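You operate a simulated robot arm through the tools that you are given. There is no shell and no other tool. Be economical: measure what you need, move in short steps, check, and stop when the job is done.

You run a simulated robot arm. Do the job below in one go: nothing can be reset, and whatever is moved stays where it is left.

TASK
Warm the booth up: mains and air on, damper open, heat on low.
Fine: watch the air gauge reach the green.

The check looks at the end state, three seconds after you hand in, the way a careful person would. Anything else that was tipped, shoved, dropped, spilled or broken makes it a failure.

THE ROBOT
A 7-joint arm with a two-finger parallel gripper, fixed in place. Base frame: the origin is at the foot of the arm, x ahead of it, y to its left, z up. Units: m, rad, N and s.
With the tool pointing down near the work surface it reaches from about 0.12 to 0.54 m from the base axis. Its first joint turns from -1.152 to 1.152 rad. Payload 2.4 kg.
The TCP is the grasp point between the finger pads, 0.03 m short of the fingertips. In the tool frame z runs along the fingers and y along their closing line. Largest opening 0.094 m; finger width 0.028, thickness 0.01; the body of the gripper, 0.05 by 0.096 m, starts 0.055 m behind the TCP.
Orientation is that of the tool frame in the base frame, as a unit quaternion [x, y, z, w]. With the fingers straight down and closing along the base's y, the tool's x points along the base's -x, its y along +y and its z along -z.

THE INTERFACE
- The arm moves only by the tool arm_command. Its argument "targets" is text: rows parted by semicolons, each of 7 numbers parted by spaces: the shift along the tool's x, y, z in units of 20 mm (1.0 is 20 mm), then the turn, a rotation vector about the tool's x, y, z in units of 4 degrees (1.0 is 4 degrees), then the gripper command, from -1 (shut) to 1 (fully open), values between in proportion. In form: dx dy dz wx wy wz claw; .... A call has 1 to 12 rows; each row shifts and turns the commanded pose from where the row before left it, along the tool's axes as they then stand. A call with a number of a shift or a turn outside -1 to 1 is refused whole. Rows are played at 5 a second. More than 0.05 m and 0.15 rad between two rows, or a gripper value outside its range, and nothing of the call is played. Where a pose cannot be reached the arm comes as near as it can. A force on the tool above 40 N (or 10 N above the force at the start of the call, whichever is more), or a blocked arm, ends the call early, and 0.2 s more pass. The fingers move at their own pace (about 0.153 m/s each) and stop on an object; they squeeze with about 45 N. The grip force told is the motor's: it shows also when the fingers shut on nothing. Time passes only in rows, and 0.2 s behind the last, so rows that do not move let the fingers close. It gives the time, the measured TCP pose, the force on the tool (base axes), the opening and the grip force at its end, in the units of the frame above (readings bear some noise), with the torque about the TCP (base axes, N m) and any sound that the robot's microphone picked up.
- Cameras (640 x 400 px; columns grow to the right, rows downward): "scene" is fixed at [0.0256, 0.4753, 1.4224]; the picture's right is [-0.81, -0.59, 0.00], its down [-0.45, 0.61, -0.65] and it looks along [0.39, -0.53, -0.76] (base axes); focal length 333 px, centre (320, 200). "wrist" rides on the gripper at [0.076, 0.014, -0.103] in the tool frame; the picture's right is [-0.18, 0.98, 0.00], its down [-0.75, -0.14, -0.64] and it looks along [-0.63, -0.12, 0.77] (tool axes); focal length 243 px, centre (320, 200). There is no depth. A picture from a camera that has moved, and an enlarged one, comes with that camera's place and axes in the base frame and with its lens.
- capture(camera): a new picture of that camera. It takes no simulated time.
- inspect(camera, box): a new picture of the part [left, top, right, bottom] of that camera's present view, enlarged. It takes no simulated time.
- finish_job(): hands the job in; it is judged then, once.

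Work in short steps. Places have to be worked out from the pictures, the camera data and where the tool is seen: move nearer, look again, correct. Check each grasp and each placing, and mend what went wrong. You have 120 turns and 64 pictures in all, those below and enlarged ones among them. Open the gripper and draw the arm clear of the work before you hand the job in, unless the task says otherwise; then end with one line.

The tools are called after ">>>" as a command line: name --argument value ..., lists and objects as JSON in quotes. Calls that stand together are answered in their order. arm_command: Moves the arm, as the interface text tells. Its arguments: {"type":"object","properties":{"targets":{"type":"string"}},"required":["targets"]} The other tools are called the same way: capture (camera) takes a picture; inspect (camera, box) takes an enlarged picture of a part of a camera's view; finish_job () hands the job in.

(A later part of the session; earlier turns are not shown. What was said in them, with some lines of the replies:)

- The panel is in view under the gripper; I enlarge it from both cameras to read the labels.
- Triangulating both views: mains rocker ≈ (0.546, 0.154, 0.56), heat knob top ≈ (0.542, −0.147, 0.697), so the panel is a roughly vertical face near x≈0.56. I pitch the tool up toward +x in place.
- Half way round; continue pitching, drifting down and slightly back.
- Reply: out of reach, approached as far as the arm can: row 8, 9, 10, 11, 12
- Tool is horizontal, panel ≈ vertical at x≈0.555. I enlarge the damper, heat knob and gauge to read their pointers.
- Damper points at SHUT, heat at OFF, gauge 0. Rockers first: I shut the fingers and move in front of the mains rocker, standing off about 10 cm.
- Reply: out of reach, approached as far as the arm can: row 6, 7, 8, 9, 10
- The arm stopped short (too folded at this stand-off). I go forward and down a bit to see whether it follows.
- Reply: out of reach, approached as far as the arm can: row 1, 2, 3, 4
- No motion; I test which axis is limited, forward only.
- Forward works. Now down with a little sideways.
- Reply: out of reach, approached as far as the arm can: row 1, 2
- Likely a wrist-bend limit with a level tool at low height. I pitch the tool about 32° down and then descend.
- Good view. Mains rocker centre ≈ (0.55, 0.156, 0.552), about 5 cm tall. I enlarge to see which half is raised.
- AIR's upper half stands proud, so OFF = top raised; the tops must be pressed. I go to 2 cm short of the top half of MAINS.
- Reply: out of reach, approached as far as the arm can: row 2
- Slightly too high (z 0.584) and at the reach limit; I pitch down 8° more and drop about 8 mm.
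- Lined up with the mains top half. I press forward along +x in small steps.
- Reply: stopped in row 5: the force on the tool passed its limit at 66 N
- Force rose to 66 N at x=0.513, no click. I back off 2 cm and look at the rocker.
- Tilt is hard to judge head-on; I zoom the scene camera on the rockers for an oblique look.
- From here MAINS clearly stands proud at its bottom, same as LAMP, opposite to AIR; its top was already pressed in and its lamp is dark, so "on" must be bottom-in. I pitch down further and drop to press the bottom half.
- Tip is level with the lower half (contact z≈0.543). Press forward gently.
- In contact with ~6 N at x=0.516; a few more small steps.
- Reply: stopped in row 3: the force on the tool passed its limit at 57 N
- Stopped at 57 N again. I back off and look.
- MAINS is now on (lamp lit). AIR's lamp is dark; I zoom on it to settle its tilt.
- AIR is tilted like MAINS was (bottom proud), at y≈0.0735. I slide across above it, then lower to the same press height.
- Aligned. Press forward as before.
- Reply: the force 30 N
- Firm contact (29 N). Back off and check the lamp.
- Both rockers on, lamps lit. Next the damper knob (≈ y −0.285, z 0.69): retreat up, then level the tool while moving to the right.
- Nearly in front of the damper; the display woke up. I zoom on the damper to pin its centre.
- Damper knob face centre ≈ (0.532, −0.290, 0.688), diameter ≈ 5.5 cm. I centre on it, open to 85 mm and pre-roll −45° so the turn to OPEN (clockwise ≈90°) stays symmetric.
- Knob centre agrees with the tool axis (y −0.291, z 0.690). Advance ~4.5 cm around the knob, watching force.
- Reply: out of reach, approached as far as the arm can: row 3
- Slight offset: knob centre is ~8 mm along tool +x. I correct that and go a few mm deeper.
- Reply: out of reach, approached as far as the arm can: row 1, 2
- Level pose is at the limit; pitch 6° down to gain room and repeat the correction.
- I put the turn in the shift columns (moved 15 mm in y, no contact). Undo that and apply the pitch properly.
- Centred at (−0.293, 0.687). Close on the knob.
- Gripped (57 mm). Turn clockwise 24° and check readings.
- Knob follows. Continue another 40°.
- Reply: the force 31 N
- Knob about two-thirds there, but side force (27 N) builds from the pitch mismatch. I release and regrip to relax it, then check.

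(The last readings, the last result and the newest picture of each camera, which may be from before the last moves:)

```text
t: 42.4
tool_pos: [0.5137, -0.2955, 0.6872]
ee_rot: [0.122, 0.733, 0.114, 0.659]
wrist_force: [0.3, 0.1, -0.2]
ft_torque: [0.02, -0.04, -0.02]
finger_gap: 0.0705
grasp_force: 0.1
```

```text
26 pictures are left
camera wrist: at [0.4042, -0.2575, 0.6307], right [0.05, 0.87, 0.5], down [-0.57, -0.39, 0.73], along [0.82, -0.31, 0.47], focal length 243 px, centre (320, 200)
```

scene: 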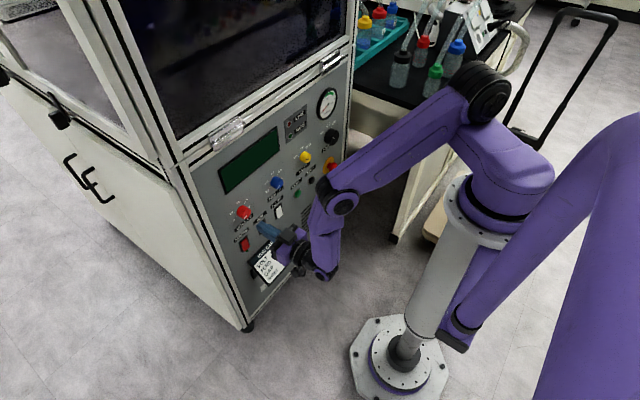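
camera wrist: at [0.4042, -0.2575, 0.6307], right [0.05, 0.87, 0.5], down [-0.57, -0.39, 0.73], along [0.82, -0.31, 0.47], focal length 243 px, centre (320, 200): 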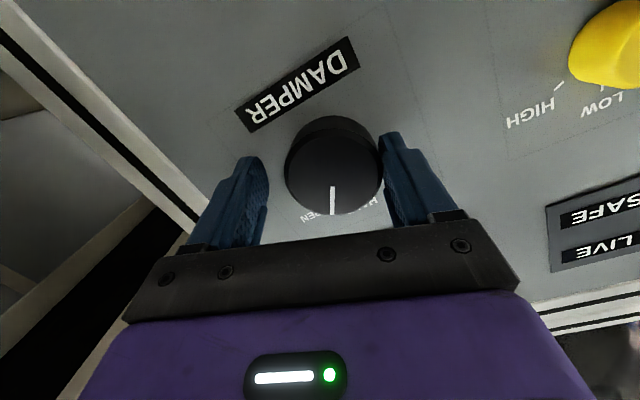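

Knob stays put with no spring-back; it sits ~6 mm to +y of the tool. Recentre, regrip, and turn the rest (~24°) about the knob's own axis.

>>> arm_command --targets "0.06 0.32 0 0 0 0 0.5;0 0 0 0 0 0 -1;0 0 0 0 0 0 -1;0 0 0 0 0 0 -1;0 0 0 -0.1 0.035 0.99 -1;0 0 0 -0.1 0.035 0.99 -1;0 0 0 -0.1 0.035 0.99 -1;0 0 0 -0.1 0.035 0.99 -1;0 0 0 -0.1 0.035 0.99 -1;0 0 0 -0.1 0.035 0.99 -1"

>>> inspect --camera "scene" --box '[290, 80, 360, 190]'

>>> capture --camera "wrist"

```text
t: 44.5
tool_pos: [0.5137, -0.2874, 0.6874]
ee_rot: [0.254, 0.695, 0.266, 0.618]
wrist_force: [0.4, -1.8, 0.9]
ft_torque: [-1.3, -0.2, 0.99]
finger_gap: 0.0562
grasp_force: 45.2
```

```text
3.64 times, centred on (325, 135) of scene
camera zoom: at [0.0256, 0.4753, 1.4224], right [-0.81, -0.59, 0.0], down [-0.45, 0.61, -0.65], along [0.39, -0.53, -0.76], focal length 1212 px, centre (302, 436)
```

zoom: 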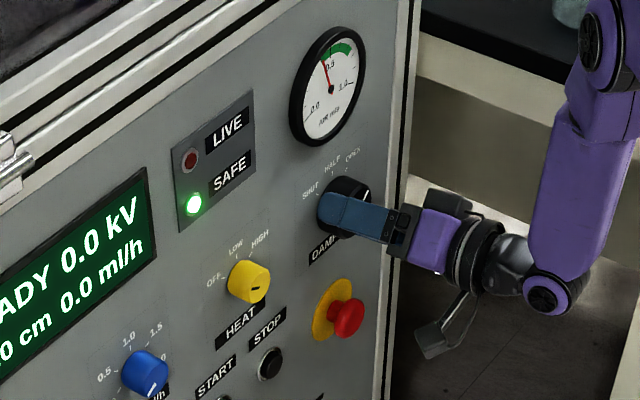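

```text
24 pictures are left
camera wrist: at [0.4042, -0.2304, 0.6522], right [0.04, 0.59, 0.8], down [-0.56, -0.65, 0.51], along [0.83, -0.47, 0.3], focal length 243 px, centre (320, 200)
```

wrist: 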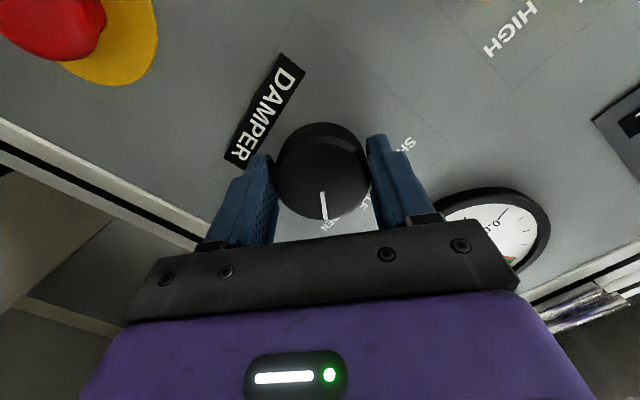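

Gauge is climbing to ~0.45, pointer near OPEN. One small extra nudge and wait for the gauge to settle.

>>> arm_command --targets "0 0 0 -0.05 0.02 0.5 -1;0 0 0 0 0 0 -1;0 0 0 0 0 0 -1;0 0 0 0 0 0 -1;0 0 0 0 0 0 -1"

>>> inspect --camera "scene" --box '[300, 80, 345, 150]'

```text
t: 45.8
tool_pos: [0.5146, -0.2872, 0.6889]
ee_rot: [0.264, 0.691, 0.278, 0.613]
wrist_force: [3.1, 0.7, 0.3]
ft_torque: [-1.1, -0.47, 1.22]
finger_gap: 0.0562
grasp_force: 44.6
```

```text
5.71 times, centred on (322, 115) of scene
camera zoom: at [0.0256, 0.4753, 1.4224], right [-0.81, -0.59, 0.0], down [-0.45, 0.61, -0.65], along [0.39, -0.53, -0.76], focal length 1904 px, centre (306, 686)
```

zoom: 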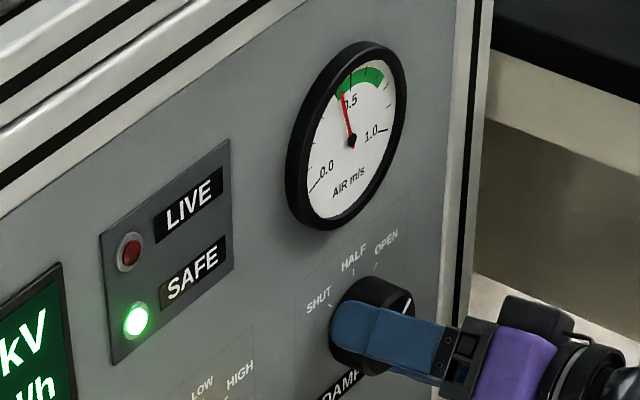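

Needle is at the edge of the green. I release and let time pass, then look again.

>>> arm_command --targets "0 0 0 0 0 0 0.6;0 0 0 0 0 0 0.6;0 0 -0.8 0 0 0 0.6;0 0 -0.8 0 0 0 0.6;0 0 -0.8 0 0 0 0.6;0 0 0 0 0 0 0.6;0 0 0 0 0 0 0.6"

>>> inspect --camera "scene" --box '[300, 80, 345, 150]'

>>> capture --camera "wrist"

```text
t: 47.4
tool_pos: [0.4661, -0.2905, 0.6917]
ee_rot: [0.266, 0.69, 0.277, 0.613]
wrist_force: [0.4, 1.0, 0.1]
ft_torque: [-0.02, 0.0, 0.01]
finger_gap: 0.0752
grasp_force: 0.0
```

```text
5.71 times, centred on (322, 115) of scene
camera zoom: at [0.0256, 0.4753, 1.4224], right [-0.81, -0.59, 0.0], down [-0.45, 0.61, -0.65], along [0.39, -0.53, -0.76], focal length 1904 px, centre (306, 686)
```

zoom: 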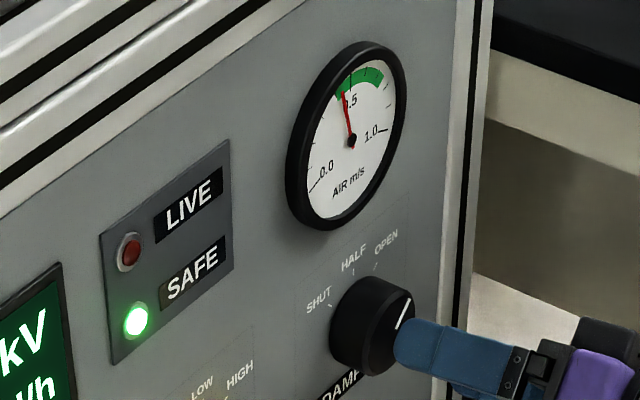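

```text
21 pictures are left
camera wrist: at [0.3565, -0.2317, 0.659], right [0.05, 0.56, 0.83], down [-0.56, -0.67, 0.49], along [0.83, -0.49, 0.29], focal length 243 px, centre (320, 200)
```

wrist: 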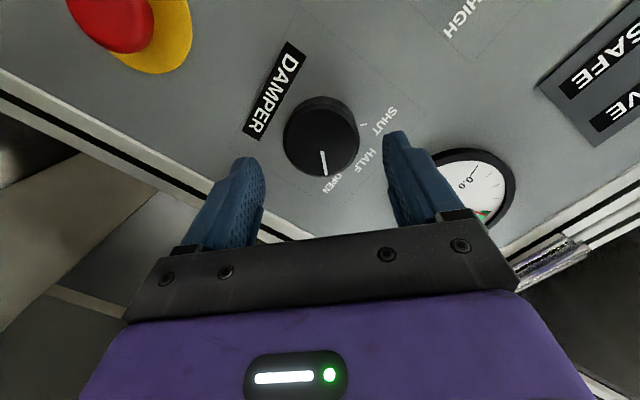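

Zoom on the damper pointer to measure its true angle against OPEN.

>>> inspect --camera "wrist" --box '[270, 80, 420, 210]'

```text
3.08 times, centred on (345, 145) of wrist
camera zoom: at [0.3565, -0.2317, 0.659], right [0.05, 0.56, 0.83], down [-0.56, -0.67, 0.49], along [0.83, -0.49, 0.29], focal length 746 px, centre (243, 369)
```

zoom: 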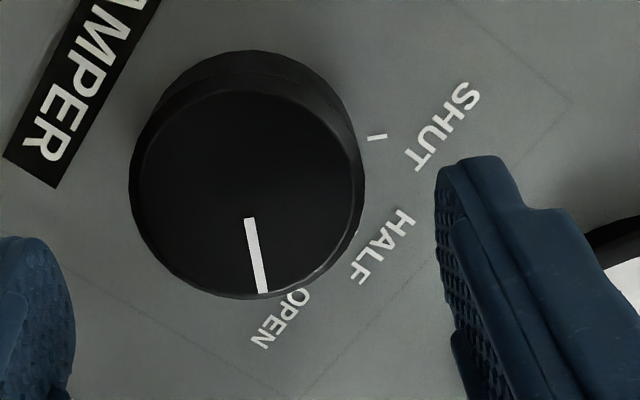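

Pointer is at 46° right of up, symmetric to SHUT – that is OPEN. Now the heat knob at (y −0.1445, z 0.697): roll back to 0 first.

>>> arm_command --targets "0 0 -0.5 0 0 -1 0.6;0 0 0 0 0 -1 0.6;0 0 0 0 0 -1 0.6;0 0 0 0 0 -1 0.6;0 0 0 0 0 -1 0.6;0 0 0 0 0 -1 0.6;0 0 0 0 0 -1 0.6;0 0 0 0 0 -1 0.6;0 0 0 0 0 -1 0.6;0 0 0 0 0 -1 0.6;0 0 0 0 0 -1 0.6;0 0 0 0 0 0 0.6"

>>> inspect --camera "scene" --box '[300, 80, 345, 150]'

```text
t: 50.0
tool_pos: [0.4548, -0.2899, 0.6927]
ee_rot: [-0.014, 0.74, 0.028, 0.672]
wrist_force: [0.6, -0.4, -0.5]
ft_torque: [0.0, 0.02, -0.02]
finger_gap: 0.0751
grasp_force: 0.0
```

```text
5.71 times, centred on (322, 115) of scene
camera zoom: at [0.0256, 0.4753, 1.4224], right [-0.81, -0.59, 0.0], down [-0.45, 0.61, -0.65], along [0.39, -0.53, -0.76], focal length 1904 px, centre (306, 686)
```

zoom: 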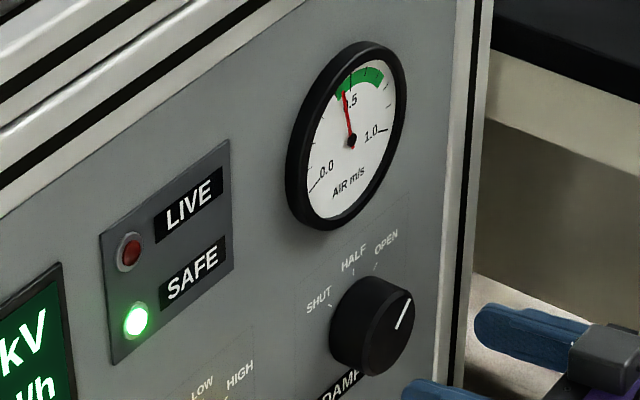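

Gauge needle has entered the green and holds. I go across to the heat knob, correcting the small yaw and pre-rolling −20°.

>>> arm_command --targets "0 0 0 0.85 0 0 0.4;-0.03 0.91 0 0 0 0 0.4;-0.03 0.91 0 0 0 0 0.4;-0.03 0.91 0 0 0 0 0.4;-0.03 0.91 0 0 0 0 0.4;-0.03 0.91 0 0 0 0 0.4;-0.03 0.91 0 0 0 0 0.4;-0.03 0.91 0 0 0 0 0.4;-0.03 0.91 0 0 0 0 0.4"

>>> arm_command --targets "0 0 0 0 0 -1 0.4;0 0 0 0 0 -1 0.4;0 0 0 0 0 -1 0.4;0 0 0 0 0 -1 0.4;0 0 0 0 0 -1 0.4"

>>> capture --camera "wrist"

```text
t: 52.0
tool_pos: [0.4576, -0.1456, 0.7019]
ee_rot: [0.007, 0.74, 0.006, 0.672]
wrist_force: [-0.5, -0.4, -0.8]
ft_torque: [0.02, 0.0, -0.01]
finger_gap: 0.0658
grasp_force: 0.0
```

```text
t: 53.1
tool_pos: [0.4568, -0.1456, 0.7008]
ee_rot: [-0.122, 0.73, -0.112, 0.663]
wrist_force: [0.5, -0.3, -0.3]
ft_torque: [0.01, 0.01, -0.04]
finger_gap: 0.0659
grasp_force: 0.1
```

```text
18 pictures are left
camera wrist: at [0.3475, -0.1562, 0.6342], right [-0.01, 0.99, -0.15], down [-0.57, 0.11, 0.82], along [0.82, 0.09, 0.56], focal length 243 px, centre (320, 200)
```

wrist: 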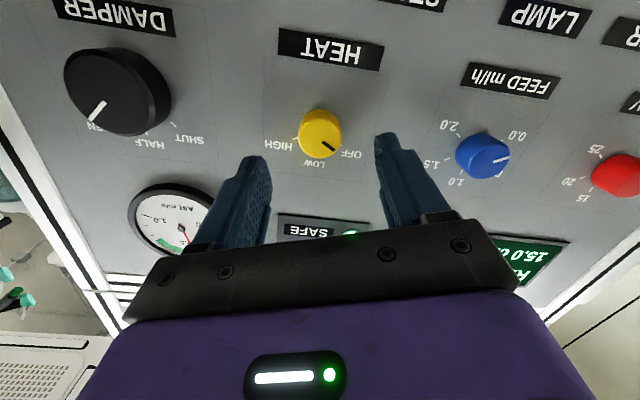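

Knob at (−0.1443, 0.701), well centred. The display seems to show another number, so I check it while advancing to 3 cm short.

>>> arm_command --targets "-0.07 -0.03 0.8 0 0 0 0.4;-0.07 -0.03 0.8 0 0 0 0.4;-0.07 -0.03 0.8 0 0 0 0.4"

>>> inspect --camera "scene" --box '[215, 120, 325, 220]'

>>> capture --camera "wrist"

```text
t: 54.0
tool_pos: [0.505, -0.1458, 0.6999]
ee_rot: [-0.12, 0.73, -0.112, 0.663]
wrist_force: [0.7, -0.8, 1.2]
ft_torque: [0.0, -0.01, -0.02]
finger_gap: 0.0656
grasp_force: 0.0
```

```text
4.00 times, centred on (270, 170) of scene
camera zoom: at [0.0256, 0.4753, 1.4224], right [-0.81, -0.59, 0.0], down [-0.45, 0.61, -0.65], along [0.39, -0.53, -0.76], focal length 1333 px, centre (520, 320)
```

zoom: 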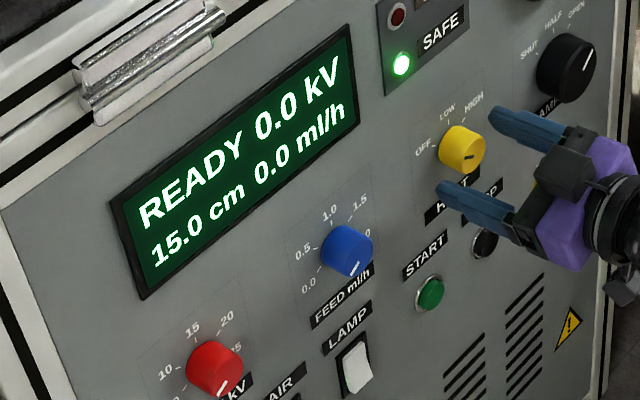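

```text
16 pictures are left
camera wrist: at [0.3961, -0.1562, 0.6339], right [-0.01, 0.99, -0.14], down [-0.57, 0.11, 0.82], along [0.82, 0.09, 0.56], focal length 243 px, centre (320, 200)
```

wrist: 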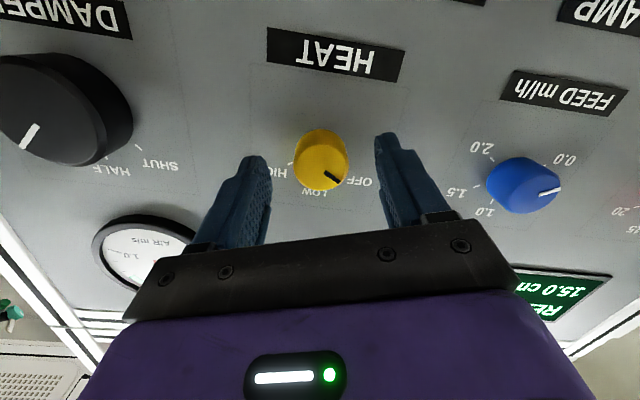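

Display is just "15.0 cm" gap—fine. Knob centred; advance 14 mm and close.

>>> arm_command --targets "-0.03 0.03 0.35 0 0 0 0.4;-0.03 0.03 0.35 0 0 0 0.4;0 0 0 0 0 0 -0.2;0 0 0 0 0 0 -1;0 0 0 0 0 0 -1"

>>> capture --camera "wrist"

```text
t: 55.1
tool_pos: [0.5202, -0.1452, 0.6998]
ee_rot: [-0.12, 0.73, -0.113, 0.663]
wrist_force: [3.0, -1.5, 0.5]
ft_torque: [0.02, -0.12, -1.32]
finger_gap: 0.0339
grasp_force: 45.0
```

```text
15 pictures are left
camera wrist: at [0.4102, -0.1555, 0.6338], right [-0.01, 0.99, -0.14], down [-0.57, 0.11, 0.82], along [0.82, 0.09, 0.56], focal length 243 px, centre (320, 200)
```

wrist: 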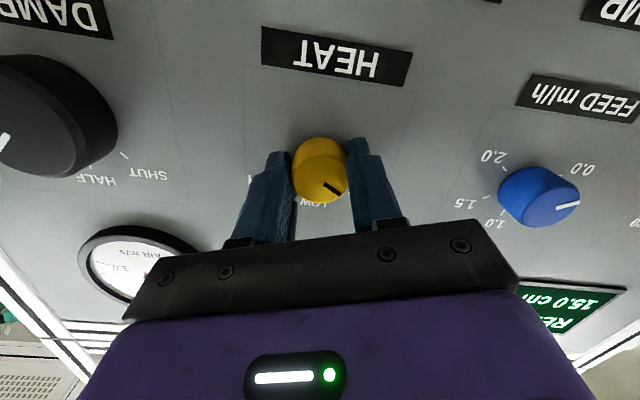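

Gripped (34 mm). Turn clockwise ~48°, about the knob axis, then check against LOW.

>>> arm_command --targets "0 0 0 -0.09 -0.033 0.99 -1;0 0 0 -0.09 -0.033 0.99 -1;0 0 0 -0.09 -0.033 0.99 -1;0 0 0 -0.09 -0.033 0.99 -1;0 0 0 -0.09 -0.033 0.99 -1;0 0 0 -0.09 -0.033 0.99 -1;0 0 0 -0.09 -0.033 0.99 -1;0 0 0 -0.09 -0.033 0.99 -1;0 0 0 -0.09 -0.033 0.99 -1;0 0 0 -0.09 -0.033 0.99 -1;0 0 0 -0.09 -0.033 0.99 -1"

>>> inspect --camera "wrist" --box '[240, 80, 420, 250]'

```text
t: 57.5
tool_pos: [0.5199, -0.1445, 0.7003]
ee_rot: [0.136, 0.718, 0.169, 0.661]
wrist_force: [9.6, -9.5, -1.4]
ft_torque: [0.01, 0.89, -1.05]
finger_gap: 0.034
grasp_force: 44.9
```

```text
2.35 times, centred on (330, 165) of wrist
camera zoom: at [0.4103, -0.1066, 0.6441], right [-0.01, 0.81, 0.58], down [-0.57, -0.48, 0.67], along [0.82, -0.32, 0.47], focal length 571 px, centre (296, 282)
```

zoom: 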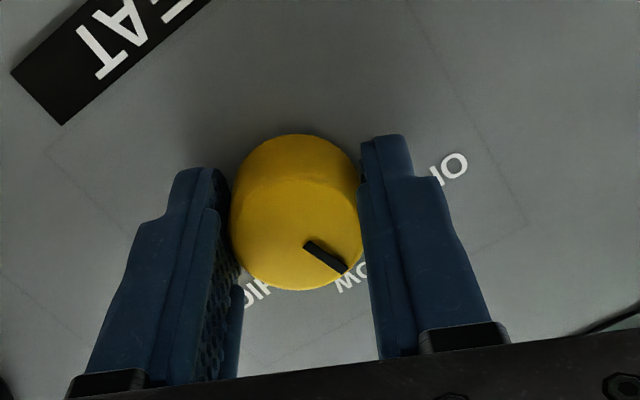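

Pointer is ~16° short of straight up (LOW). Turn four more rows.

>>> arm_command --targets "0 0 0 -0.09 -0.033 0.99 -1;0 0 0 -0.09 -0.033 0.99 -1;0 0 0 -0.09 -0.033 0.99 -1;0 0 0 -0.09 -0.033 0.99 -1"

>>> inspect --camera "wrist" --box '[240, 80, 420, 250]'

```text
t: 58.5
tool_pos: [0.5199, -0.1458, 0.7001]
ee_rot: [0.227, 0.687, 0.266, 0.637]
wrist_force: [8.9, -11.9, -2.7]
ft_torque: [-0.01, 1.17, -0.82]
finger_gap: 0.0339
grasp_force: 45.2
```

```text
2.35 times, centred on (330, 165) of wrist
camera zoom: at [0.4104, -0.0926, 0.6564], right [-0.01, 0.62, 0.78], down [-0.57, -0.65, 0.51], along [0.82, -0.44, 0.36], focal length 571 px, centre (296, 282)
```

zoom: 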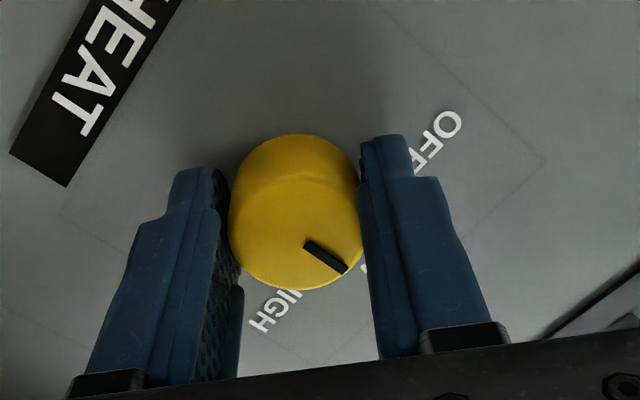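

Should be at LOW now. Release, back off and verify.

>>> arm_command --targets "0 0 0 0 0 0 0.4;0 0 0 0 0 0 0.4;0 0 -0.8 0 0 0 0.4;0 0 -0.8 0 0 0 0.4;0 0 -0.8 0 0 0 0.4;0 0 -0.5 0 0 0 0.4"

>>> inspect --camera "wrist" --box '[260, 60, 420, 200]'

>>> inspect --camera "scene" --box '[270, 80, 345, 180]'

```text
t: 60.0
tool_pos: [0.4617, -0.1492, 0.7032]
ee_rot: [0.224, 0.688, 0.267, 0.637]
wrist_force: [-0.7, 0.0, -0.3]
ft_torque: [-0.02, -0.02, 0.01]
finger_gap: 0.0658
grasp_force: 0.0
```

```text
2.86 times, centred on (340, 130) of wrist
camera zoom: at [0.3522, -0.0969, 0.6593], right [-0.01, 0.62, 0.78], down [-0.57, -0.65, 0.51], along [0.82, -0.44, 0.36], focal length 693 px, centre (263, 400)
```

zoom: 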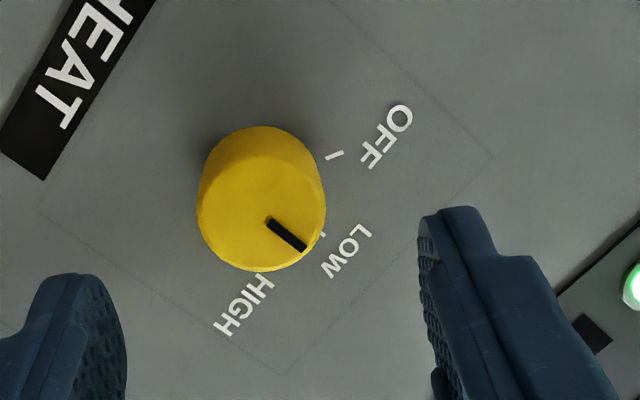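

```text
4.00 times, centred on (308, 130) of scene
camera zoom: at [0.0256, 0.4753, 1.4224], right [-0.81, -0.59, 0.0], down [-0.45, 0.61, -0.65], along [0.39, -0.53, -0.76], focal length 1333 px, centre (370, 480)
```

zoom: 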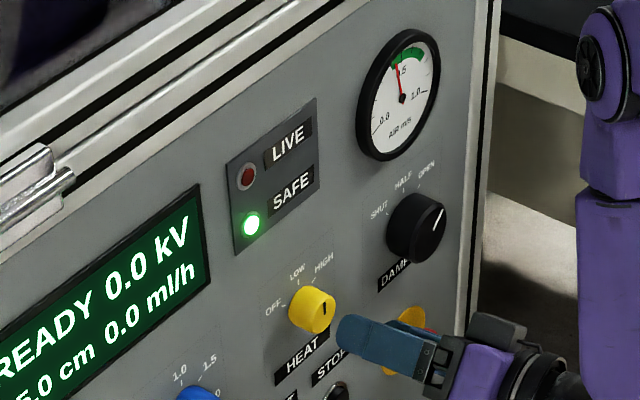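

Heat pointer is on LOW (within ~3°), damper OPEN, air in the green. Draw the arm back and up, then a final check of gauge and rockers.

>>> arm_command --targets "0 0 -0.6 0 0 0 0.4;-0.6 -0.6 -0.2 0 0 0 0.4;-0.6 0.6 -0.2 0 0 0 0.4;-0.6 0.6 -0.2 0 0 0 0.4;-0.6 0.6 -0.2 0 0 0 0.4;-0.6 0.6 -0.2 0 0 0 0.4;-0.6 0.6 0 0 0 0 1;-0.6 0.6 0 0 0 0 1;0 0 0 0 0 0 1;0 0 0 0 0 0 1"

>>> capture --camera "scene"

>>> inspect --camera "scene" --box '[310, 85, 345, 125]'

>>> inspect --camera "scene" --box '[225, 130, 325, 260]'

```text
t: 62.1
tool_pos: [0.4343, -0.1615, 0.8069]
ee_rot: [0.225, 0.688, 0.267, 0.637]
wrist_force: [-0.3, 0.1, -0.7]
ft_torque: [0.01, 0.01, 0.0]
finger_gap: 0.094
grasp_force: 0.2
```

```text
10 pictures are left
```

scene: 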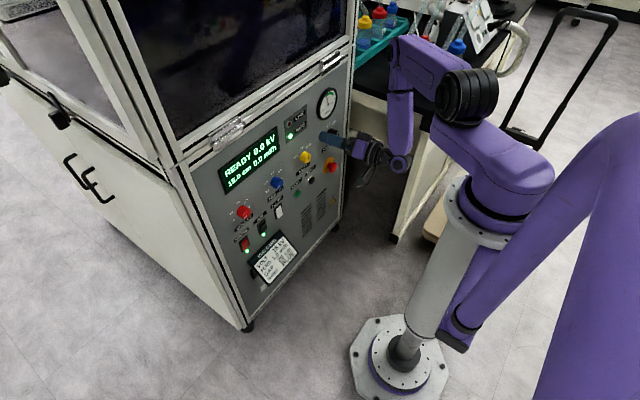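

```text
10.00 times, centred on (328, 105) of scene
camera zoom: at [0.0256, 0.4753, 1.4224], right [-0.81, -0.59, 0.0], down [-0.45, 0.61, -0.65], along [0.39, -0.53, -0.76], focal length 3332 px, centre (245, 1150)
```

zoom: 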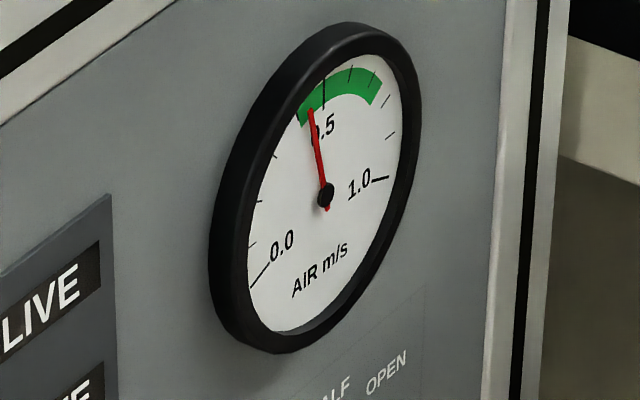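

```text
3.08 times, centred on (275, 195) of scene
camera zoom: at [0.0256, 0.4753, 1.4224], right [-0.81, -0.59, 0.0], down [-0.45, 0.61, -0.65], along [0.39, -0.53, -0.76], focal length 1025 px, centre (458, 215)
```

zoom: 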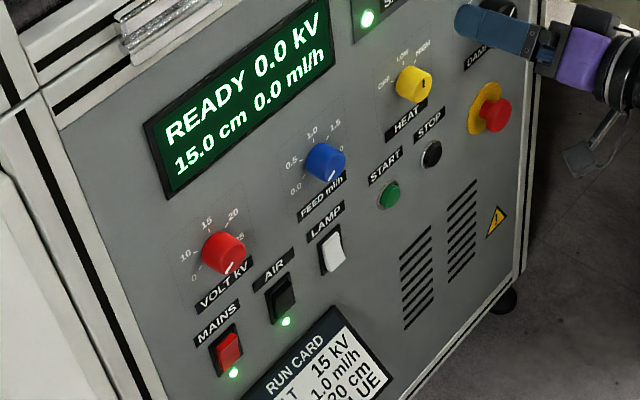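

The needle stands inside the green, the MAINS and AIR lamps are lit, the damper is on OPEN, the heat is on LOW, and the arm is clear with the gripper open. I hand in.

>>> finish_job

```text
The job is handed in.
```

The booth is warming up: mains and air are on, the damper is open, the heat is on low, and the air gauge needle sits just inside the green, at its lower end.
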